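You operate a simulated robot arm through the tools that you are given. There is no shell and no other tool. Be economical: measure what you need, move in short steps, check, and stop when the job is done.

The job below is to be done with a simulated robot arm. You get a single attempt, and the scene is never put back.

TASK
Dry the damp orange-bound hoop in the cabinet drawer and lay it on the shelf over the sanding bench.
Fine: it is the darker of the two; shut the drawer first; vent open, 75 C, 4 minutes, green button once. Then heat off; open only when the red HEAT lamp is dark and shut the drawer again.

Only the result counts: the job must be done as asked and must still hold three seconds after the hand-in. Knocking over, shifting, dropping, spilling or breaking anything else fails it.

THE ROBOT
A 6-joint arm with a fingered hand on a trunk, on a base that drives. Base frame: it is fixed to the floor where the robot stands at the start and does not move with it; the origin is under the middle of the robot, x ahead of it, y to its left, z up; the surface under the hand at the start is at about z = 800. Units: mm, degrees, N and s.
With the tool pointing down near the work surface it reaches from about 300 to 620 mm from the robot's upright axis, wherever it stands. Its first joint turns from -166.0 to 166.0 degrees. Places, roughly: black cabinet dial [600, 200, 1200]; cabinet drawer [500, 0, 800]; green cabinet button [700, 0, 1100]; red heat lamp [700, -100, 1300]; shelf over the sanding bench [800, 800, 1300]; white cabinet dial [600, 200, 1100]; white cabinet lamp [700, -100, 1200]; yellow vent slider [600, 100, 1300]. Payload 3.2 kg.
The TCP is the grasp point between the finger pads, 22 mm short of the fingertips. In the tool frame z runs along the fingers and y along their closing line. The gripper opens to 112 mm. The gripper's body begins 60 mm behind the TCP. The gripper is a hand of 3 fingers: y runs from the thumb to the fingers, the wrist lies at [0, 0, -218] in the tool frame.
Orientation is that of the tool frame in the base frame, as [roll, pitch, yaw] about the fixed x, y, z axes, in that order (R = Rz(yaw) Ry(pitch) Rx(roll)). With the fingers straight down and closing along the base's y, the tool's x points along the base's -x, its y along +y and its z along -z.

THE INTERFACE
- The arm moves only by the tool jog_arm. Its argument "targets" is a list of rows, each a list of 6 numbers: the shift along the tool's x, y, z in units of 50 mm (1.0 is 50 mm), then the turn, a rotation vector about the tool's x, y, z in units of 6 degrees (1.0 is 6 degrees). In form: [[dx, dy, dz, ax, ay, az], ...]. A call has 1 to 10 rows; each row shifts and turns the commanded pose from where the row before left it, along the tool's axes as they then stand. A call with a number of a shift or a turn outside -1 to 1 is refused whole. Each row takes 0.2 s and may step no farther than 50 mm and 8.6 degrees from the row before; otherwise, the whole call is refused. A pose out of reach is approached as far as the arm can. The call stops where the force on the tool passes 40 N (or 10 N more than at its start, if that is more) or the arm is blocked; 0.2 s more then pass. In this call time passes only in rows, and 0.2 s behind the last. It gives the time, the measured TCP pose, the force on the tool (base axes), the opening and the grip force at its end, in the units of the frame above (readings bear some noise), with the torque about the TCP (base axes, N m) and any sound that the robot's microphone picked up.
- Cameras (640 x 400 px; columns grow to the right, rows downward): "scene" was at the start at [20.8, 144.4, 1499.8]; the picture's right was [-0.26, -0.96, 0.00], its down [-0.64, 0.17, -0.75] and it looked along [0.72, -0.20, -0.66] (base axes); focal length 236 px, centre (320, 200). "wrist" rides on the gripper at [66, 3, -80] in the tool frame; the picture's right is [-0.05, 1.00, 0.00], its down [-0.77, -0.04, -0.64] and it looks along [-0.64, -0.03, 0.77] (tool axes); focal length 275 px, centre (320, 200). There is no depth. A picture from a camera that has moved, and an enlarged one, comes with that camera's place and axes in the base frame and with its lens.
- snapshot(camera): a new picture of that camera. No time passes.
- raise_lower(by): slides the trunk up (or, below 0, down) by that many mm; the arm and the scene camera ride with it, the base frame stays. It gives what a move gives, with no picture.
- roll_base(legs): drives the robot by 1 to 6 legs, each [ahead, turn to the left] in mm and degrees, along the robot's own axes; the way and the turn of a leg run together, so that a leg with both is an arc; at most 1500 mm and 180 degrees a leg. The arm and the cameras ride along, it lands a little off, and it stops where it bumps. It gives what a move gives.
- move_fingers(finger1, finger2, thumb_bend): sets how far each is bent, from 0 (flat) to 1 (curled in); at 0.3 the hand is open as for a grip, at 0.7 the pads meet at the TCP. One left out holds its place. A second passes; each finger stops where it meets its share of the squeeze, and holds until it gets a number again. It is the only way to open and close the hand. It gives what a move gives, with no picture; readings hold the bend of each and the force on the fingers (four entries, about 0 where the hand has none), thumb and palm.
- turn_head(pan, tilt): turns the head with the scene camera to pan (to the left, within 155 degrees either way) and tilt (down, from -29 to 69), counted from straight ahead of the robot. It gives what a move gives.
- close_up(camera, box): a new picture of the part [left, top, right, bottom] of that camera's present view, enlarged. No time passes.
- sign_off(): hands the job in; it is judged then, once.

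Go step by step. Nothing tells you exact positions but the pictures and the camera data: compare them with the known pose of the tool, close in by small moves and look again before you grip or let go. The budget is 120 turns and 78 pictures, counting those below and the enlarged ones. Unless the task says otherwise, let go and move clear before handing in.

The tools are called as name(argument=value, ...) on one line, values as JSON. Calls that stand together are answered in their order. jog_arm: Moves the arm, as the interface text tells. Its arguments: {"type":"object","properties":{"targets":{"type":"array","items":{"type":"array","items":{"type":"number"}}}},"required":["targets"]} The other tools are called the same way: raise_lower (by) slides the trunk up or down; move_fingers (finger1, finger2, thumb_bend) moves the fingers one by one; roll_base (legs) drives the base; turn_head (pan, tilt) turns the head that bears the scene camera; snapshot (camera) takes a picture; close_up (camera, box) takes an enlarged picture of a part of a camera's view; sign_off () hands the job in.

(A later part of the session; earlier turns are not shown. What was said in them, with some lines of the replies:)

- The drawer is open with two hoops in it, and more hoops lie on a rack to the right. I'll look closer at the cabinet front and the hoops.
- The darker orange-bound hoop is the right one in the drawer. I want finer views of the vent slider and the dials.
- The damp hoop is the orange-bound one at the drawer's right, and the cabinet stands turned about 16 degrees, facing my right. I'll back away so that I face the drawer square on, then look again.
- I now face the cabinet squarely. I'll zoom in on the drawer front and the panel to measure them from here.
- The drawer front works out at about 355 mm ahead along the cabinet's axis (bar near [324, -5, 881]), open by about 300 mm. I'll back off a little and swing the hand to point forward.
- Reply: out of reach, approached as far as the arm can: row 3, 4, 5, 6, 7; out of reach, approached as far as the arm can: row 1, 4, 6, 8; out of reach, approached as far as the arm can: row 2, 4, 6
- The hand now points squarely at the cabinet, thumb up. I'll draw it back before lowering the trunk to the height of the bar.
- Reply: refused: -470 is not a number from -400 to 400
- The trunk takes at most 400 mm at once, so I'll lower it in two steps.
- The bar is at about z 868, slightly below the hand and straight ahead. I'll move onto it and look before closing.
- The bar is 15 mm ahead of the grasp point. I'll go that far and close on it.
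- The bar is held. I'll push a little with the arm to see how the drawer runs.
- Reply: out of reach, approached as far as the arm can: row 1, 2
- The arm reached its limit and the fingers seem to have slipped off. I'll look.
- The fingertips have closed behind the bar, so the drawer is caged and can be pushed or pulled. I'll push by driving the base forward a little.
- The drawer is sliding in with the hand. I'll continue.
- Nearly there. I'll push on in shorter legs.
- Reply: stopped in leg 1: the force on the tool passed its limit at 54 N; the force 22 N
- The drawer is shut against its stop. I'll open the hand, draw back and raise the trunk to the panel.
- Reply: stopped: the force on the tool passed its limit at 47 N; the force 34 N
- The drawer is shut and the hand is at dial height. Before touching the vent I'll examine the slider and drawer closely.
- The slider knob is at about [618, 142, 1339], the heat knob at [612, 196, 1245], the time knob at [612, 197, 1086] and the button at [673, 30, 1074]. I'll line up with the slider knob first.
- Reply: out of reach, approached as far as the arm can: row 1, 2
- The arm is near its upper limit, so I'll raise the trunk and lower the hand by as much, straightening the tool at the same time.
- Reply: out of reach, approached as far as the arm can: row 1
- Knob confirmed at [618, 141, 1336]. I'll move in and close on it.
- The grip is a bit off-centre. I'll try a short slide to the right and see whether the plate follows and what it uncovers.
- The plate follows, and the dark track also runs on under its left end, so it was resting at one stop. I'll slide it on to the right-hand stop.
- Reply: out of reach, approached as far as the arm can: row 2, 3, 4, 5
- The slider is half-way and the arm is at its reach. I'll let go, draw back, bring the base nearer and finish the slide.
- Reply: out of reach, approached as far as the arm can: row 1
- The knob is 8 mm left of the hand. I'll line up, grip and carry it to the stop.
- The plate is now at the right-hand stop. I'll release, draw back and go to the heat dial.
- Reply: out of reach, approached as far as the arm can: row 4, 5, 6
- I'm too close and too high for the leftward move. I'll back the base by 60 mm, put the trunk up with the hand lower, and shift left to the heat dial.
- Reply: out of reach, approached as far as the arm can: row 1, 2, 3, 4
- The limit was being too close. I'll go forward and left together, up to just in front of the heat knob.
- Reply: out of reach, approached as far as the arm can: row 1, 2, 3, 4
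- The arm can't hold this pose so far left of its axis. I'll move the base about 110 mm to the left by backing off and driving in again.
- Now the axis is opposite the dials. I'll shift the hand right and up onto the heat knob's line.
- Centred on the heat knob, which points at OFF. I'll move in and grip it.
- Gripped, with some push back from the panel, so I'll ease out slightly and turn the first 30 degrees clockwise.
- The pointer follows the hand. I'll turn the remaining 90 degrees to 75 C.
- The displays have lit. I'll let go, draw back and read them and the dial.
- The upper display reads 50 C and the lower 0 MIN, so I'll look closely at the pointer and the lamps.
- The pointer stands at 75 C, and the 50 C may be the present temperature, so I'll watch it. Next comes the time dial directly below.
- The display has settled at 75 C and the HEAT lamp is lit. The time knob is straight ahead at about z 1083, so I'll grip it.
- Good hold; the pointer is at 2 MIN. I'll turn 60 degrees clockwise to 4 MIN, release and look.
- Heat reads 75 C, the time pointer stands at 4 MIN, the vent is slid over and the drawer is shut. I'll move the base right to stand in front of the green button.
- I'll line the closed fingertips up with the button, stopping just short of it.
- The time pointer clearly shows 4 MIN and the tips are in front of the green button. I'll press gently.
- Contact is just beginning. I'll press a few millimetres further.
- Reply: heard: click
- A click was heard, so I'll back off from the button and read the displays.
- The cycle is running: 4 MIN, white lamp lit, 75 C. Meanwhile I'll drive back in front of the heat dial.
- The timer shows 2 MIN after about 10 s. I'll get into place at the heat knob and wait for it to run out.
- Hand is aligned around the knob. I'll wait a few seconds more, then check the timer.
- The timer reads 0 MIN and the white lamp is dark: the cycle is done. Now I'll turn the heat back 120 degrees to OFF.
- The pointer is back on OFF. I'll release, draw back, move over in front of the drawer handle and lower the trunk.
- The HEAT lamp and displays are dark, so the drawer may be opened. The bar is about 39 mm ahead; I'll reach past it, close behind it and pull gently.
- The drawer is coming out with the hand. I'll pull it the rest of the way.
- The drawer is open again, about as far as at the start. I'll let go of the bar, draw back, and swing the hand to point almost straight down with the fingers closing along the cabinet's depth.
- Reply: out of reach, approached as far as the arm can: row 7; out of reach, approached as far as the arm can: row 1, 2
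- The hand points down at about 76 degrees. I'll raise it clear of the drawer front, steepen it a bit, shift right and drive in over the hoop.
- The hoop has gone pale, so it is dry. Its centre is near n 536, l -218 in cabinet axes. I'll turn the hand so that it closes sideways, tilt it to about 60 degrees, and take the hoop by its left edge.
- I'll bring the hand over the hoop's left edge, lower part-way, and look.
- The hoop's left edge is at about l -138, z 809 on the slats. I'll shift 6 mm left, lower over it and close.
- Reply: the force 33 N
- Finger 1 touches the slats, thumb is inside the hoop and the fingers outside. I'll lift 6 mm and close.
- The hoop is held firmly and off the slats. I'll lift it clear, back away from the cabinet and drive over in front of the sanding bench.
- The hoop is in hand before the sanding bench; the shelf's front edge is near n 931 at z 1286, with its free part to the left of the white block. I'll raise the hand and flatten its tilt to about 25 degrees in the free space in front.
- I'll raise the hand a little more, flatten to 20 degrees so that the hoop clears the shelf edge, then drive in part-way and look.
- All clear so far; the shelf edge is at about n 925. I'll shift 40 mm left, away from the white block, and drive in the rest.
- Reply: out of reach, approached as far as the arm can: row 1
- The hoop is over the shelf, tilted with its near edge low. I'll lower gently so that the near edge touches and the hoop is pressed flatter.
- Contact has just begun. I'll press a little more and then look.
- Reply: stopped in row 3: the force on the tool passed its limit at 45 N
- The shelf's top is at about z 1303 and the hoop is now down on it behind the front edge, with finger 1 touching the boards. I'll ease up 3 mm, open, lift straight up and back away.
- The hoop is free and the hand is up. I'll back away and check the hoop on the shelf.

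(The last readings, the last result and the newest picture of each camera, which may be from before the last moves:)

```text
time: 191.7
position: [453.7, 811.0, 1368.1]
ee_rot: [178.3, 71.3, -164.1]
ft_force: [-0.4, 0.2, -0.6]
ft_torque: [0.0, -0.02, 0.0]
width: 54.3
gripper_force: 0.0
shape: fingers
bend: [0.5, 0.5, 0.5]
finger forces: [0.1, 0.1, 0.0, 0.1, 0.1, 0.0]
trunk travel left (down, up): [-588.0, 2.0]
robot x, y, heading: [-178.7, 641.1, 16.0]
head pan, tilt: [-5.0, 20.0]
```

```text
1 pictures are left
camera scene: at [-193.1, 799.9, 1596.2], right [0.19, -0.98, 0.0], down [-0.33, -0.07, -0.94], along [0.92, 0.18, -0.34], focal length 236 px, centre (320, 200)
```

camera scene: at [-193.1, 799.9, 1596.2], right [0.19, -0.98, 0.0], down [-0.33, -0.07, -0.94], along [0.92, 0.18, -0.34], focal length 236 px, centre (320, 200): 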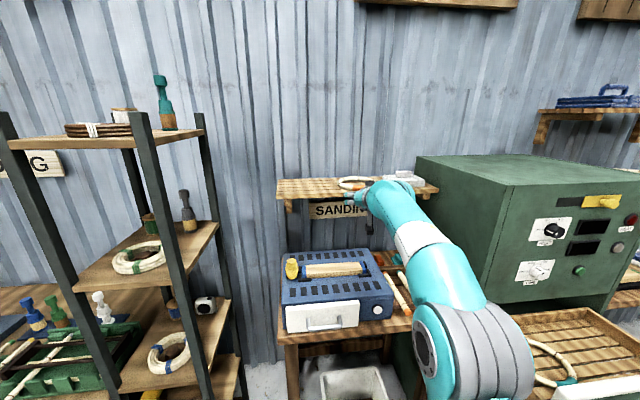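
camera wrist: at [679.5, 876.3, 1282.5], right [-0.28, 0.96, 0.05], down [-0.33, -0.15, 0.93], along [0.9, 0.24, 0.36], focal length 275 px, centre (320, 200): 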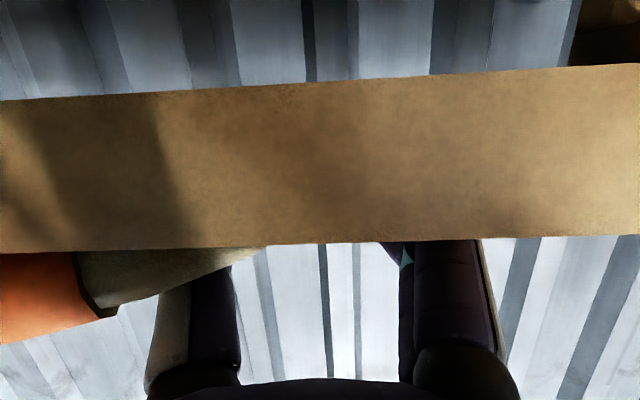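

The hoop lies flat on the shelf over the sanding bench. What remains is to shut the drawer, so I'll close the hand to a fist and drive back in front of the cabinet.

move_fingers(finger1=0.7, finger2=0.7, thumb_bend=0.7)

roll_base(legs=[[-165, 0], [0, -90], [750, 0]])

roll_base(legs=[[0, 90]])

```text
time: 192.7
position: [454.2, 810.8, 1369.8]
ee_rot: [178.4, 71.2, -164.1]
ft_force: [0.0, 0.3, 0.3]
ft_torque: [0.01, -0.01, 0.03]
width: 2.7
gripper_force: 0.1
shape: fingers
bend: [0.7, 0.7, 0.7]
finger forces: [0.0, 0.0, 0.1, 0.0, 0.1, 0.1]
trunk travel left (down, up): [-588.0, 2.0]
robot x, y, heading: [-181.3, 636.0, 15.9]
head pan, tilt: [-5.0, 20.0]
```

```text
time: 201.7
position: [19.7, -784.8, 1368.5]
ee_rot: [178.4, 71.3, 104.4]
ft_force: [0.9, 0.8, -0.3]
ft_torque: [-0.01, 0.01, -0.03]
width: 2.8
gripper_force: 0.0
shape: fingers
bend: [0.7, 0.7, 0.7]
finger forces: [0.0, 0.1, 0.0, 0.0, 0.1, 0.0]
trunk travel left (down, up): [-588.0, 2.0]
robot x, y, heading: [-137.0, -144.4, -75.0]
head pan, tilt: [-5.0, 20.0]
```

```text
time: 205.9
position: [501.6, 2.9, 1369.5]
ee_rot: [178.5, 71.3, -166.0]
ft_force: [-0.7, -0.7, -0.9]
ft_torque: [0.02, -0.03, -0.02]
width: 2.9
gripper_force: 0.0
shape: fingers
bend: [0.7, 0.7, 0.7]
finger forces: [0.1, 0.0, 0.0, 0.0, 0.0, 0.0]
trunk travel left (down, up): [-588.0, 2.0]
robot x, y, heading: [-142.9, -147.9, 14.6]
head pan, tilt: [-5.0, 20.0]
```

I'll square up, back off, lower the fist to the upper part of the drawer front and check the line with the last picture.

roll_base(legs=[[0, 1.4], [-220, 0]])

raise_lower(by=-300)

raise_lower(by=-153)

jog_arm(targets=[[0, 0.45, 0, 0, 0, 0]])

```text
time: 207.9
position: [286.8, -39.9, 1369.6]
ee_rot: [178.4, 71.2, -164.5]
ft_force: [0.4, -0.8, 0.8]
ft_torque: [0.01, 0.01, 0.0]
width: 2.7
gripper_force: 0.0
shape: fingers
bend: [0.7, 0.7, 0.7]
finger forces: [0.1, 0.0, 0.1, 0.1, 0.0, 0.0]
trunk travel left (down, up): [-588.0, 2.0]
robot x, y, heading: [-347.4, -206.1, 15.9]
head pan, tilt: [-5.0, 20.0]
```

```text
time: 210.9
position: [287.8, -39.3, 1069.7]
ee_rot: [178.3, 71.3, -164.7]
ft_force: [0.0, 0.3, 0.6]
ft_torque: [0.07, 0.0, -0.01]
width: 2.7
gripper_force: 0.1
shape: fingers
bend: [0.7, 0.7, 0.7]
finger forces: [0.0, 0.1, 0.1, 0.0, 0.0, 0.1]
trunk travel left (down, up): [-288.0, 302.0]
robot x, y, heading: [-346.5, -204.9, 15.6]
head pan, tilt: [-5.0, 20.0]
```

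```text
time: 212.7
position: [287.5, -40.9, 915.5]
ee_rot: [178.4, 71.2, -164.6]
ft_force: [0.5, -0.2, 0.7]
ft_torque: [-0.03, 0.01, 0.01]
width: 2.9
gripper_force: 0.2
shape: fingers
bend: [0.7, 0.7, 0.7]
finger forces: [0.1, 0.1, 0.0, 0.0, 0.0, 0.0]
trunk travel left (down, up): [-135.0, 455.0]
robot x, y, heading: [-352.4, -207.0, 15.6]
head pan, tilt: [-5.0, 20.0]
```

```text
time: 213.1
position: [286.0, -31.9, 917.9]
ee_rot: [177.5, 71.3, -164.7]
ft_force: [1.2, -0.6, -0.3]
ft_torque: [0.0, -0.02, -0.01]
width: 2.7
gripper_force: 0.1
shape: fingers
bend: [0.7, 0.7, 0.7]
finger forces: [0.0, 0.1, 0.0, 0.1, 0.1, 0.0]
out of reach, approached as far as the arm can: row 1
trunk travel left (down, up): [-135.0, 455.0]
robot x, y, heading: [-345.4, -207.6, 15.6]
head pan, tilt: [-5.0, 20.0]
```

I'm in line with the drawer front, about 80 mm short of it. I'll drive forward to push it in.

roll_base(legs=[[130, 0.3]])

roll_base(legs=[[130, 0]])

```text
time: 214.4
position: [410.4, 6.1, 917.0]
ee_rot: [177.7, 71.3, -164.2]
ft_force: [-0.2, 1.0, 0.0]
ft_torque: [-0.01, 0.0, 0.01]
width: 2.3
gripper_force: 0.0
shape: fingers
bend: [0.7, 0.7, 0.7]
finger forces: [0.0, 0.1, 0.1, 0.0, 0.0, 0.0]
trunk travel left (down, up): [-135.0, 455.0]
robot x, y, heading: [-222.2, -169.2, 15.8]
head pan, tilt: [-5.0, 20.0]
```

```text
time: 215.7
position: [535.5, 41.6, 917.1]
ee_rot: [177.6, 71.3, -164.3]
ft_force: [0.7, 0.3, 0.2]
ft_torque: [0.01, -0.02, -0.04]
width: 2.5
gripper_force: 0.1
shape: fingers
bend: [0.7, 0.7, 0.7]
finger forces: [0.1, 0.0, 0.1, 0.1, 0.1, 0.0]
trunk travel left (down, up): [-135.0, 455.0]
robot x, y, heading: [-97.9, -133.5, 15.9]
head pan, tilt: [-5.0, 20.0]
```

I'll push on until the stop is felt.

roll_base(legs=[[60, 0]])

roll_base(legs=[[50, 0]])

```text
time: 216.7
position: [596.1, 59.0, 916.5]
ee_rot: [177.6, 71.3, -164.4]
ft_force: [0.6, -0.2, -0.2]
ft_torque: [0.01, 0.01, -0.01]
width: 2.9
gripper_force: 0.0
shape: fingers
bend: [0.7, 0.7, 0.7]
finger forces: [0.1, 0.0, 0.0, 0.1, 0.0, 0.0]
trunk travel left (down, up): [-135.0, 455.0]
robot x, y, heading: [-37.1, -123.3, 15.9]
head pan, tilt: [-5.0, 20.0]
```

```text
time: 217.5
position: [612.7, 62.4, 918.7]
ee_rot: [178.5, 71.2, -163.6]
ft_force: [-21.9, -6.3, -2.1]
ft_torque: [0.06, -0.01, -0.07]
width: 0.0
gripper_force: 15.6
shape: fingers
bend: [0.7, 0.75, 0.73]
finger forces: [0.1, 15.1, 0.1, 0.0, 15.3, 0.0]
trunk travel left (down, up): [-135.0, 455.0]
robot x, y, heading: [-18.7, -112.1, 16.3]
head pan, tilt: [-5.0, 20.0]
stopped in leg 1: the force on the tool passed its limit at 68 N (the readings are from after the stop); the commanded pose is now the measured one
```

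The drawer hit its stop at the same place as before. I'll back away and check with the last picture.

roll_base(legs=[[-250, 0]])

turn_head(pan=18, tilt=5)

raise_lower(by=300)

snapshot(camera="scene")

```text
time: 219.3
position: [374.2, -8.4, 915.7]
ee_rot: [178.4, 71.0, -163.9]
ft_force: [0.6, -0.3, -0.8]
ft_torque: [0.03, -0.02, 0.03]
width: 2.0
gripper_force: 0.1
shape: fingers
bend: [0.7, 0.7, 0.7]
finger forces: [0.0, 0.1, 0.0, 0.1, 0.1, 0.0]
trunk travel left (down, up): [-135.0, 455.0]
robot x, y, heading: [-255.9, -181.4, 15.4]
head pan, tilt: [-5.0, 20.0]
```

```text
time: 220.2
position: [373.7, -7.8, 917.0]
ee_rot: [178.3, 71.1, -163.9]
ft_force: [0.8, 0.8, -0.5]
ft_torque: [0.0, 0.0, 0.0]
width: 2.1
gripper_force: 0.0
shape: fingers
bend: [0.7, 0.7, 0.7]
finger forces: [0.0, 0.0, 0.1, 0.1, 0.0, 0.0]
trunk travel left (down, up): [-135.0, 455.0]
robot x, y, heading: [-259.4, -179.8, 15.5]
head pan, tilt: [18.0, 5.0]
```

```text
time: 223.2
position: [374.0, -7.2, 1216.3]
ee_rot: [178.4, 71.0, -163.8]
ft_force: [-0.5, -0.3, 0.5]
ft_torque: [0.01, 0.01, 0.01]
width: 2.3
gripper_force: 0.0
shape: fingers
bend: [0.7, 0.7, 0.7]
finger forces: [0.0, 0.0, 0.0, 0.0, 0.1, 0.0]
trunk travel left (down, up): [-435.0, 155.0]
robot x, y, heading: [-256.8, -180.1, 15.7]
head pan, tilt: [18.0, 5.0]
```

```text
0 pictures are left
camera scene: at [-284.8, 14.3, 1467.5], right [0.55, -0.83, 0.0], down [-0.07, -0.05, -1.0], along [0.83, 0.55, -0.09], focal length 236 px, centre (320, 200)
```

scene: 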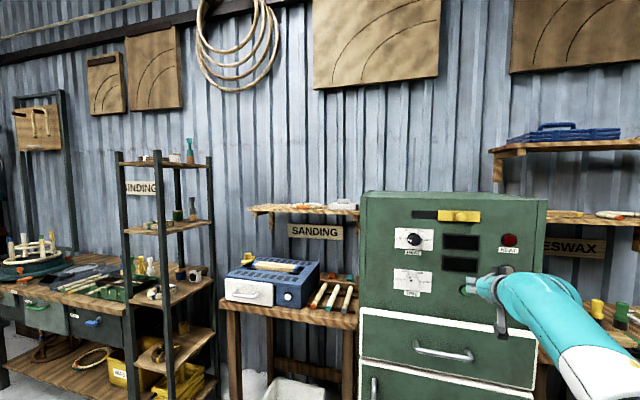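

The drawer is shut, the heat is off with its lamp dark, the hoop lies on the shelf over the sanding bench, and the hand is clear. I'm handing in.

sign_off()

```text
The job is handed in.
```

I dried the orange-bound hoop at 75 C for 4 minutes with one press of the green button, then laid it flat on the shelf over the sanding bench. Before opening the drawer I turned the heat off and saw the red HEAT lamp go dark. The drawer is shut again.

One thing I could not confirm is the vent. Its slider has no open or shut marking, so I took its starting position as shut and slid it fully to the right. The hoop came out pale and dry.
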